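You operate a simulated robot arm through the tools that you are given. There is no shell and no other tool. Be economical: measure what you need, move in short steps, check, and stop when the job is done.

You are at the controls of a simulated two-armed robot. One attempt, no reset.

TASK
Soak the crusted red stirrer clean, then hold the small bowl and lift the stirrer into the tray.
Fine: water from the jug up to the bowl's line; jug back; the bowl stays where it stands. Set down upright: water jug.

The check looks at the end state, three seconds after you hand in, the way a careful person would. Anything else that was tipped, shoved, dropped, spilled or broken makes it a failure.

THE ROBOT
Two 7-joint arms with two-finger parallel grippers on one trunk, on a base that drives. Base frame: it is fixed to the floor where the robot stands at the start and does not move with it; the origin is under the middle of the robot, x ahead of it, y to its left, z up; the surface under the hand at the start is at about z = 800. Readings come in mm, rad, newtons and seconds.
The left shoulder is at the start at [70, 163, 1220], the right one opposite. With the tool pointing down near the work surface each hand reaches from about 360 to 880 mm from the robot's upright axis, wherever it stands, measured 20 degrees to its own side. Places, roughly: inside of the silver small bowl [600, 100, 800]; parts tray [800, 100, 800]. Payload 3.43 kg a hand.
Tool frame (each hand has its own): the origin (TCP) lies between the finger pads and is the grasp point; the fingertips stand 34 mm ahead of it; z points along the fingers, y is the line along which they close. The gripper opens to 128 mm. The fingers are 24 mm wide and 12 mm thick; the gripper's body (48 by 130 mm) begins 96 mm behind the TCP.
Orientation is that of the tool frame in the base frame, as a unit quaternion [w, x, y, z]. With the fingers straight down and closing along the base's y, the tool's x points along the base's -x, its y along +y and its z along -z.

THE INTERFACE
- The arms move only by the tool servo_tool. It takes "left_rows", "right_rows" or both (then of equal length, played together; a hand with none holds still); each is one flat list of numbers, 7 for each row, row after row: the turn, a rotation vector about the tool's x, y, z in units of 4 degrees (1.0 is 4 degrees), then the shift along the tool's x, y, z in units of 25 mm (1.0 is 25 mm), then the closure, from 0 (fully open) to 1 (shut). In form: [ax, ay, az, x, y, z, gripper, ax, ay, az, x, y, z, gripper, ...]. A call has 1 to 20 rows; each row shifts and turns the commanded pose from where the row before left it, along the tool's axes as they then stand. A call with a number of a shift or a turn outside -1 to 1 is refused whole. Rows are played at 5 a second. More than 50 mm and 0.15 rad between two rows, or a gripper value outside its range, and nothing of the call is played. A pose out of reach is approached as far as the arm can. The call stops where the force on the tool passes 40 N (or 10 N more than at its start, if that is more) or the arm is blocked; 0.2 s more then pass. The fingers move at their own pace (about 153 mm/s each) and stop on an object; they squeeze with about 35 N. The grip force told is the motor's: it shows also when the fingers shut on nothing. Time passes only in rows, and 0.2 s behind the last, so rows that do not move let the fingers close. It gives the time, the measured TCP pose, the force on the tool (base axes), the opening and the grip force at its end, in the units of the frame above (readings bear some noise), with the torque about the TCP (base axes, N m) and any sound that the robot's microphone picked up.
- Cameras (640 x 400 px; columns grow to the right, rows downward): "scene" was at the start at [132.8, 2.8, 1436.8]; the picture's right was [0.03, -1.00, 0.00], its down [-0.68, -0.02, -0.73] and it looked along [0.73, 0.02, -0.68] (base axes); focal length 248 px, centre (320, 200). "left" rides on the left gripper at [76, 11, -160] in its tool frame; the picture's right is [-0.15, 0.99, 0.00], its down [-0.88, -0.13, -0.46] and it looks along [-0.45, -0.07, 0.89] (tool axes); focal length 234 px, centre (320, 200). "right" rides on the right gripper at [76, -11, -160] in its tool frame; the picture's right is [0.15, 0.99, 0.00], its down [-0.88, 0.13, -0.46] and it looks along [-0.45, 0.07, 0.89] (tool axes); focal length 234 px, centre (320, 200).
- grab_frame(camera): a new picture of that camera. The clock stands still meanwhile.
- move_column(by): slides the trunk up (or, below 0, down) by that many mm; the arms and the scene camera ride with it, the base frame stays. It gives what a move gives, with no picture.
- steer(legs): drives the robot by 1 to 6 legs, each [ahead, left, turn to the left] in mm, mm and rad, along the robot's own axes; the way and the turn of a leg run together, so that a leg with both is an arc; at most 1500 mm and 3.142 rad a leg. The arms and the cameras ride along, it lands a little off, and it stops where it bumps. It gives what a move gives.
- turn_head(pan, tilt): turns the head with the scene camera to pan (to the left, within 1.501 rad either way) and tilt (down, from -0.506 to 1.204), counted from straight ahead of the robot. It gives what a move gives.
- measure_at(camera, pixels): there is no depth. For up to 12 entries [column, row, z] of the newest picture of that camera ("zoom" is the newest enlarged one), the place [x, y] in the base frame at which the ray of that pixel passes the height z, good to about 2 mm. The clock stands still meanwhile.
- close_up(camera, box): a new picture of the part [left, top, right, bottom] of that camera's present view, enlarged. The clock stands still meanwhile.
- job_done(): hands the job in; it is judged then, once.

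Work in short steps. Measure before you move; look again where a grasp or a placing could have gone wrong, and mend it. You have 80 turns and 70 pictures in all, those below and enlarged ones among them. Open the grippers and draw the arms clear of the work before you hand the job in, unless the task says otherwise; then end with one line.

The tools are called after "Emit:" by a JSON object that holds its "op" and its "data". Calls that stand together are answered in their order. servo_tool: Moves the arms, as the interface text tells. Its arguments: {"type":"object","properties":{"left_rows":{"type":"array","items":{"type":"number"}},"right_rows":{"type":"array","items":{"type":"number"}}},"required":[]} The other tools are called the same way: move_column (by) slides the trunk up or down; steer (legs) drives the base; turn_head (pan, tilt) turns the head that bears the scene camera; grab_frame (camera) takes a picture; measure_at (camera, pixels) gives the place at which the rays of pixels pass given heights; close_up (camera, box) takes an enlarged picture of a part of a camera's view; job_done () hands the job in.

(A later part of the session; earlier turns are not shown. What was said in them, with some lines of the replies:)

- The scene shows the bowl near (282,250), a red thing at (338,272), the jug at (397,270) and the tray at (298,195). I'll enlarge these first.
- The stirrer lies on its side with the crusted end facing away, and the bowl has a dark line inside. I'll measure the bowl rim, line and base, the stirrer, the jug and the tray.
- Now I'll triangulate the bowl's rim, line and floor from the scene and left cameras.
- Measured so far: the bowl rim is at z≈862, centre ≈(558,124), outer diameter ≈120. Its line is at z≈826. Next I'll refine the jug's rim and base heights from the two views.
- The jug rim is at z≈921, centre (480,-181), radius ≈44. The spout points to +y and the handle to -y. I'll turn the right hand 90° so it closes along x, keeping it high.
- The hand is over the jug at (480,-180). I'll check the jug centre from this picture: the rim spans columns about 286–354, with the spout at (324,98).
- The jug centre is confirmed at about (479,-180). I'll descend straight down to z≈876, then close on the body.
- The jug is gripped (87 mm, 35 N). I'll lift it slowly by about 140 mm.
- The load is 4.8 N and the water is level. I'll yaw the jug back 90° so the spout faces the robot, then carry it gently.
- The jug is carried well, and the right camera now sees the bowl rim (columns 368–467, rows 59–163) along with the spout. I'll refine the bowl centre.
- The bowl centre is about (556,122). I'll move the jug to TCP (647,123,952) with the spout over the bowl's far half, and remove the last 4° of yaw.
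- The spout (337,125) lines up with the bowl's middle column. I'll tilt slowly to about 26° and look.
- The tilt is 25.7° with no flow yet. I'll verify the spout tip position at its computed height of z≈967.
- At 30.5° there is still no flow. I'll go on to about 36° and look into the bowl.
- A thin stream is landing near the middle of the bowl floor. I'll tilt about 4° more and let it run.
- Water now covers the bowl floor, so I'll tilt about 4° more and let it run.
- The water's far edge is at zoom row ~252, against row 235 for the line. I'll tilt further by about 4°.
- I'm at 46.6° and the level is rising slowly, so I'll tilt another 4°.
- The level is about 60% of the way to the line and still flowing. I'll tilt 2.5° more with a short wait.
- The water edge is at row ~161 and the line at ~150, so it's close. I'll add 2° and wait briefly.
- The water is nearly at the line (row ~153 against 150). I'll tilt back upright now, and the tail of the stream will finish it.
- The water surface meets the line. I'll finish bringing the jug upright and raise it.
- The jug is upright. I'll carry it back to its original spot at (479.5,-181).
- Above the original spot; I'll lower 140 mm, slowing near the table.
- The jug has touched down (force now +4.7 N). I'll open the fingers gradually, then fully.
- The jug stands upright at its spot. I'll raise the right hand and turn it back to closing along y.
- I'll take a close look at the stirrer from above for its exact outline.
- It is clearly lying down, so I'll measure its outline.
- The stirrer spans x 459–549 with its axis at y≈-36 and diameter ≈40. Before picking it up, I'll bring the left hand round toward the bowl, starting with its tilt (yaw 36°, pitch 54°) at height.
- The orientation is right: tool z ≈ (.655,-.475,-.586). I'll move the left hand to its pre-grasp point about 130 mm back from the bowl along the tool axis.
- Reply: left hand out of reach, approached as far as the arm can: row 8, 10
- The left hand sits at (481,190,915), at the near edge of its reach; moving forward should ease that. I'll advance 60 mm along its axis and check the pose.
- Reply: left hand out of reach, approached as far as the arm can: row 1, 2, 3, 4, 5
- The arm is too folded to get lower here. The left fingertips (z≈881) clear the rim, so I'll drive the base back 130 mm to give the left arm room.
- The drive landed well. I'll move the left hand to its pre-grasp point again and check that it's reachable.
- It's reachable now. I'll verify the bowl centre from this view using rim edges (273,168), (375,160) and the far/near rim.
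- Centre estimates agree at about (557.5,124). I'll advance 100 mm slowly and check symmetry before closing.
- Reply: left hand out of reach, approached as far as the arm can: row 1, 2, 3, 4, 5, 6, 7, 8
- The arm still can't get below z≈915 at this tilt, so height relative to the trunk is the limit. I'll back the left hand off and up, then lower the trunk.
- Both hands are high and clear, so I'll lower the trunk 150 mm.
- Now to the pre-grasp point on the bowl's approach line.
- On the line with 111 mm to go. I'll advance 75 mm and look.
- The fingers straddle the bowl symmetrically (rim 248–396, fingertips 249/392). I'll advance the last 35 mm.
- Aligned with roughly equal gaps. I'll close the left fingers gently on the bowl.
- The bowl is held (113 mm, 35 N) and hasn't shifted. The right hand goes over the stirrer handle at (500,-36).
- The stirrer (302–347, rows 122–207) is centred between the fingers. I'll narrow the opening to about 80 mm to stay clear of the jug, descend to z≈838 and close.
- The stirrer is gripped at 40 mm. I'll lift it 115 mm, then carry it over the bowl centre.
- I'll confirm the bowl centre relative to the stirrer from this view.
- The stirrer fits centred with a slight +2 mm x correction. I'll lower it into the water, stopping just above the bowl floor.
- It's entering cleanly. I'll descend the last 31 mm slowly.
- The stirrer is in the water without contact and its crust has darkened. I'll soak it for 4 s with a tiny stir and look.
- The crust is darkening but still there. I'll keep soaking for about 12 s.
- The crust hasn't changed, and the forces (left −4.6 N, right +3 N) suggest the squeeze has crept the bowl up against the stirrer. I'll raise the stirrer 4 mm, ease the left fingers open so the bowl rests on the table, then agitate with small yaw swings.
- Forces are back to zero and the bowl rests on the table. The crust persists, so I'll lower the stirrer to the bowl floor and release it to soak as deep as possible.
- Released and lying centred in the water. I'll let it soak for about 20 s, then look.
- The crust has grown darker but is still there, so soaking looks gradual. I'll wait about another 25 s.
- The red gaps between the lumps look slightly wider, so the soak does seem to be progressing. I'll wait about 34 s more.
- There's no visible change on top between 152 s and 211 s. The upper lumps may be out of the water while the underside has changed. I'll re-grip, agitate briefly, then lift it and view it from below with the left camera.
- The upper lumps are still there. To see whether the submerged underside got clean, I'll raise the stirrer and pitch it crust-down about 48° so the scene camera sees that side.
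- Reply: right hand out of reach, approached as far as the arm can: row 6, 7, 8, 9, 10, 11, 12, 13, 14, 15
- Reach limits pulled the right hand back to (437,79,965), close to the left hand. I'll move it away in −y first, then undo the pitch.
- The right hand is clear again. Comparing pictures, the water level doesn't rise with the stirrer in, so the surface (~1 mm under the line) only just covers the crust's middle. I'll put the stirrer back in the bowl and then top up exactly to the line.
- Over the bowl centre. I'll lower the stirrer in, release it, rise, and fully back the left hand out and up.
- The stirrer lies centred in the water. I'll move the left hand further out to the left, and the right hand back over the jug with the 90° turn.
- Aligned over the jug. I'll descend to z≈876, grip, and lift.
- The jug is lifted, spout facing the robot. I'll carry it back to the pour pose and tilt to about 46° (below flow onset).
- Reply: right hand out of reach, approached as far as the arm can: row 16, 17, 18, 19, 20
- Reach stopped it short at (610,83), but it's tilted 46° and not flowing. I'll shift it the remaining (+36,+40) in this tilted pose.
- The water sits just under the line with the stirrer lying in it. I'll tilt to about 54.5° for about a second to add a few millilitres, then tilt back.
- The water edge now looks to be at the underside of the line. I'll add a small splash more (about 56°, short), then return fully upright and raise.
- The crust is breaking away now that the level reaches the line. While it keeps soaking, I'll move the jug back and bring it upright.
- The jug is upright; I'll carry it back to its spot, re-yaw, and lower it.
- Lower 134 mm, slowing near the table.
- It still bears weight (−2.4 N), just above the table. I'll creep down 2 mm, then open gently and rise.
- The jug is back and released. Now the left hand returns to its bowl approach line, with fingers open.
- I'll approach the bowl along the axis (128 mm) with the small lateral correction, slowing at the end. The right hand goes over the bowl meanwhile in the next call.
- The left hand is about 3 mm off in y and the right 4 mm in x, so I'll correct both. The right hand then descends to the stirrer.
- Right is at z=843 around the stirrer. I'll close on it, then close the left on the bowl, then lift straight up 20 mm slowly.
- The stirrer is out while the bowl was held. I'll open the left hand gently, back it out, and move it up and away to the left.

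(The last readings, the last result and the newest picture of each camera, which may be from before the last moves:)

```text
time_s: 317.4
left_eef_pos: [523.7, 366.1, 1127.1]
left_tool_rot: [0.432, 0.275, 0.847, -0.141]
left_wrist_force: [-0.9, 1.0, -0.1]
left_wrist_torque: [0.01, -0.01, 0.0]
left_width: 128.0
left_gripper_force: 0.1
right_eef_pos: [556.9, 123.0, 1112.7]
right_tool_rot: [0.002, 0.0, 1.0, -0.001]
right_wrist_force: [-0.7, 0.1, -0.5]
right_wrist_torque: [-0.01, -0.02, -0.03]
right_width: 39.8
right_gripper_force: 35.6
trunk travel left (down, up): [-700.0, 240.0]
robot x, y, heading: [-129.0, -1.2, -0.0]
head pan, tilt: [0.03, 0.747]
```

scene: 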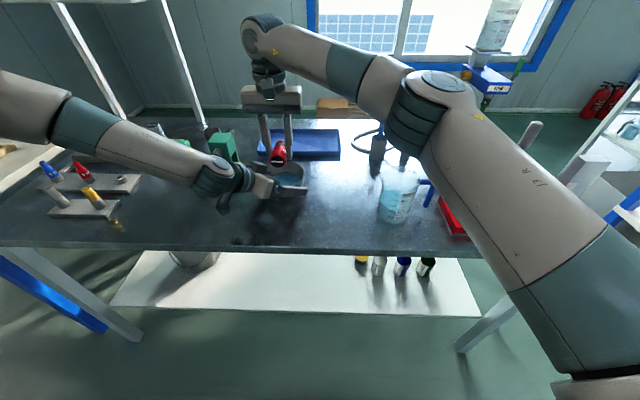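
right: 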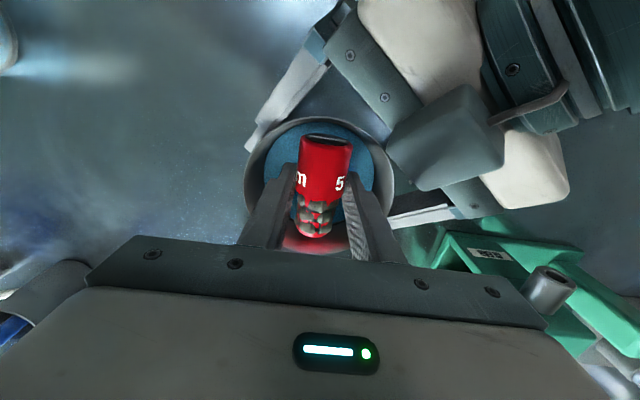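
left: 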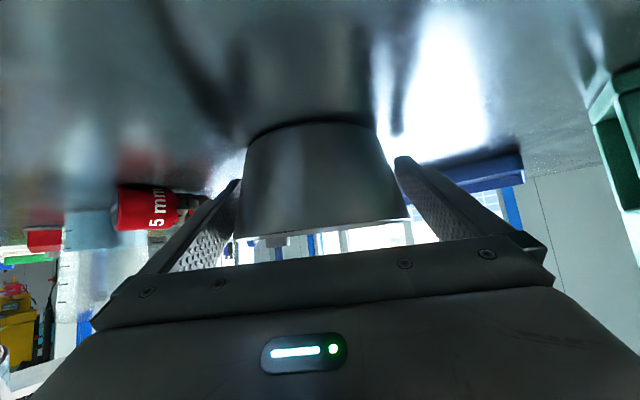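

Both hands are high and clear. I'll drive forward 160 mm to bring the tray within reach.

Emit:
{"op": "steer", "data": {"legs": [[160, 0, 0]]}}

```text
time_s: 318.8
left_eef_pos: [683.3, 366.0, 1129.6]
left_tool_rot: [0.432, 0.275, 0.847, -0.14]
left_wrist_force: [-0.1, 0.2, 0.7]
left_wrist_torque: [0.03, -0.02, 0.03]
left_width: 128.0
left_gripper_force: 0.0
right_eef_pos: [716.4, 123.1, 1114.3]
right_tool_rot: [0.002, 0.0, 1.0, 0.0]
right_wrist_force: [0.2, -0.2, -0.7]
right_wrist_torque: [0.04, -0.05, -0.02]
right_width: 39.8
right_gripper_force: 35.0
trunk travel left (down, up): [-700.0, 240.0]
robot x, y, heading: [33.9, 1.3, -0.001]
head pan, tilt: [0.03, 0.747]
5 turns are left
```

Five turns remain. I'll move over the tray to about (805,25) and lower to just above its floor.

Emit:
{"op": "servo_tool", "data": {"right_rows": [0, 0, 0, -0.59, -0.65, 0, 1, 0, 0, 0, -0.59, -0.65, 0, 1, 0, 0, 0, -0.59, -0.65, 0, 1, 0, 0, 0, -0.59, -0.65, 0, 1, 0, 0, 0, -0.59, -0.65, 0, 1, 0, 0, 0, -0.59, -0.65, 0, 1, 0, 0, 0, 0, 0, 0.9, 1, 0, 0, 0, 0, 0, 0.9, 1, 0, 0, 0, 0, 0, 0.9, 1, 0, 0, 0, 0, 0, 0.9, 1, 0, 0, 0, 0, 0, 0.9, 1, 0, 0, 0, 0, 0, 0.9, 1, 0, 0, 0, 0, 0, 0.9, 1, 0, 0, 0, 0, 0, 0.9, 1, 0, 0, 0, 0, 0, 0.9, 1, 0, 0, 0, 0, 0, 0.9, 1, 0, 0, 0, 0, 0, 0.6, 1, 0, 0, 0, 0, 0, 0.2, 1, 0, 0, 0, 0, 0, 0, 1]}}

```text
time_s: 322.8
left_eef_pos: [683.7, 366.1, 1128.5]
left_tool_rot: [0.431, 0.276, 0.847, -0.141]
left_wrist_force: [-0.2, -0.3, 0.2]
left_wrist_torque: [0.01, -0.02, -0.01]
left_width: 128.2
left_gripper_force: 0.1
right_eef_pos: [808.1, 25.8, 868.8]
right_tool_rot: [0.002, 0.0, 1.0, 0.0]
right_wrist_force: [-0.3, -0.2, -1.1]
right_wrist_torque: [-0.01, 0.01, 0.02]
right_width: 39.7
right_gripper_force: 35.4
trunk travel left (down, up): [-700.0, 240.0]
robot x, y, heading: [30.9, -0.7, -0.006]
head pan, tilt: [0.03, 0.747]
4 turns are left
```

At (808,26,869) over the tray. I'll lower slowly to the floor, release, rise, and take the final picture.

Emit:
{"op": "servo_tool", "data": {"right_rows": [0, 0, 0, 0, 0, 0.15, 1, 0, 0, 0, 0, 0, 0.15, 1, 0, 0, 0, 0, 0, 0.15, 1, 0, 0, 0, 0, 0, 0.12, 1, 0, 0, 0, 0, 0, 0.12, 1, 0, 0, 0, 0, 0, 0.1, 1, 0, 0, 0, 0, 0, 0.08, 1, 0, 0, 0, 0, 0, 0.07, 1, 0, 0, 0, 0, 0, 0, 1]}}

Emit:
{"op": "servo_tool", "data": {"right_rows": [0, 0, 0, 0, 0, 0, 0.66, 0, 0, 0, 0, 0, 0, 0.6, 0, 0, 0, 0, 0, 0, 0.5, 0, 0, 0, 0, 0, 0, 0.45, 0, 0, 0, 0, 0, 0, 0.45, 0, 0, 0, 0, 0, -0.4, 0.45, 0, 0, 0, 0, 0, -0.8, 0.45, 0, 0, 0, 0, 0, -0.9, 0.45, 0, 0, 0, 0, 0, -0.9, 0.45, 0, 0, 0, 0, 0, -0.9, 0.3, 0, 0, 0, 0, 0, -0.9, 0.1, 0, 0, 0, 0, 0, -0.9, 0, 0, 0, 0, 0, 0, -0.9, 0, 0, 0, 0, 0, 0, -0.9, 0, 0, 0, 0, 0.3, -0.8, -0.6, 0, 0, 0, 0, 0.3, -0.9, 0, 0, 0, 0, 0, 0.3, -0.9, 0, 0, 0, 0, 0, 0.3, -0.9, 0, 0, 0, 0, 0, 0, 0, 0, 0]}}

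Emit:
{"op": "grab_frame", "data": {"camera": "scene"}}

```text
time_s: 324.8
left_eef_pos: [684.3, 365.3, 1128.1]
left_tool_rot: [0.432, 0.275, 0.847, -0.14]
left_wrist_force: [-0.4, 0.8, -0.6]
left_wrist_torque: [-0.02, 0.0, 0.0]
left_width: 127.8
left_gripper_force: 0.0
right_eef_pos: [806.3, 26.5, 845.3]
right_tool_rot: [0.002, 0.0, 1.0, 0.0]
right_wrist_force: [0.5, -0.9, -0.7]
right_wrist_torque: [0.0, -0.01, -0.02]
right_width: 39.8
right_gripper_force: 34.9
trunk travel left (down, up): [-700.0, 240.0]
robot x, y, heading: [27.0, -2.1, -0.001]
head pan, tilt: [0.03, 0.747]
```

```text
time_s: 328.8
left_eef_pos: [684.7, 366.5, 1128.3]
left_tool_rot: [0.432, 0.275, 0.848, -0.14]
left_wrist_force: [-0.5, 0.8, -0.7]
left_wrist_torque: [0.0, 0.0, 0.01]
left_width: 127.9
left_gripper_force: 0.1
right_eef_pos: [777.0, -61.3, 1048.4]
right_tool_rot: [0.001, 0.0, 1.0, -0.001]
right_wrist_force: [-0.4, 0.4, 0.1]
right_wrist_torque: [-0.02, -0.01, -0.03]
right_width: 128.2
right_gripper_force: 0.0
trunk travel left (down, up): [-700.0, 240.0]
robot x, y, heading: [28.2, 1.3, -0.003]
head pan, tilt: [0.03, 0.747]
```

```text
0 pictures are left
3 turns are left
```

scene: 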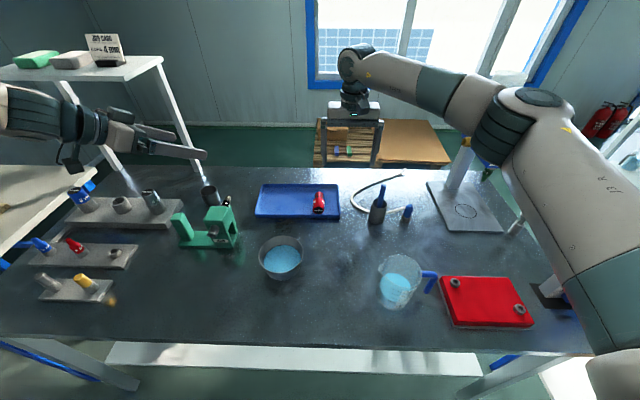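

The final picture shows the red stirrer in the tray at (319,203) with no grey crust visible at this scale. The bowl is at its place with the water in it, the jug is upright at its spot, and both hands are open and clear. I'm handing in.

Emit:
{"op": "job_done", "data": {}}

```text
The job is handed in.
```

The stirrer was soaked and set in the tray with the small bowl held during the lift. It looks clean in the last picture, though that view was too distant to rule out small specks. The bowl is at its place filled to the line, and the jug is back upright.
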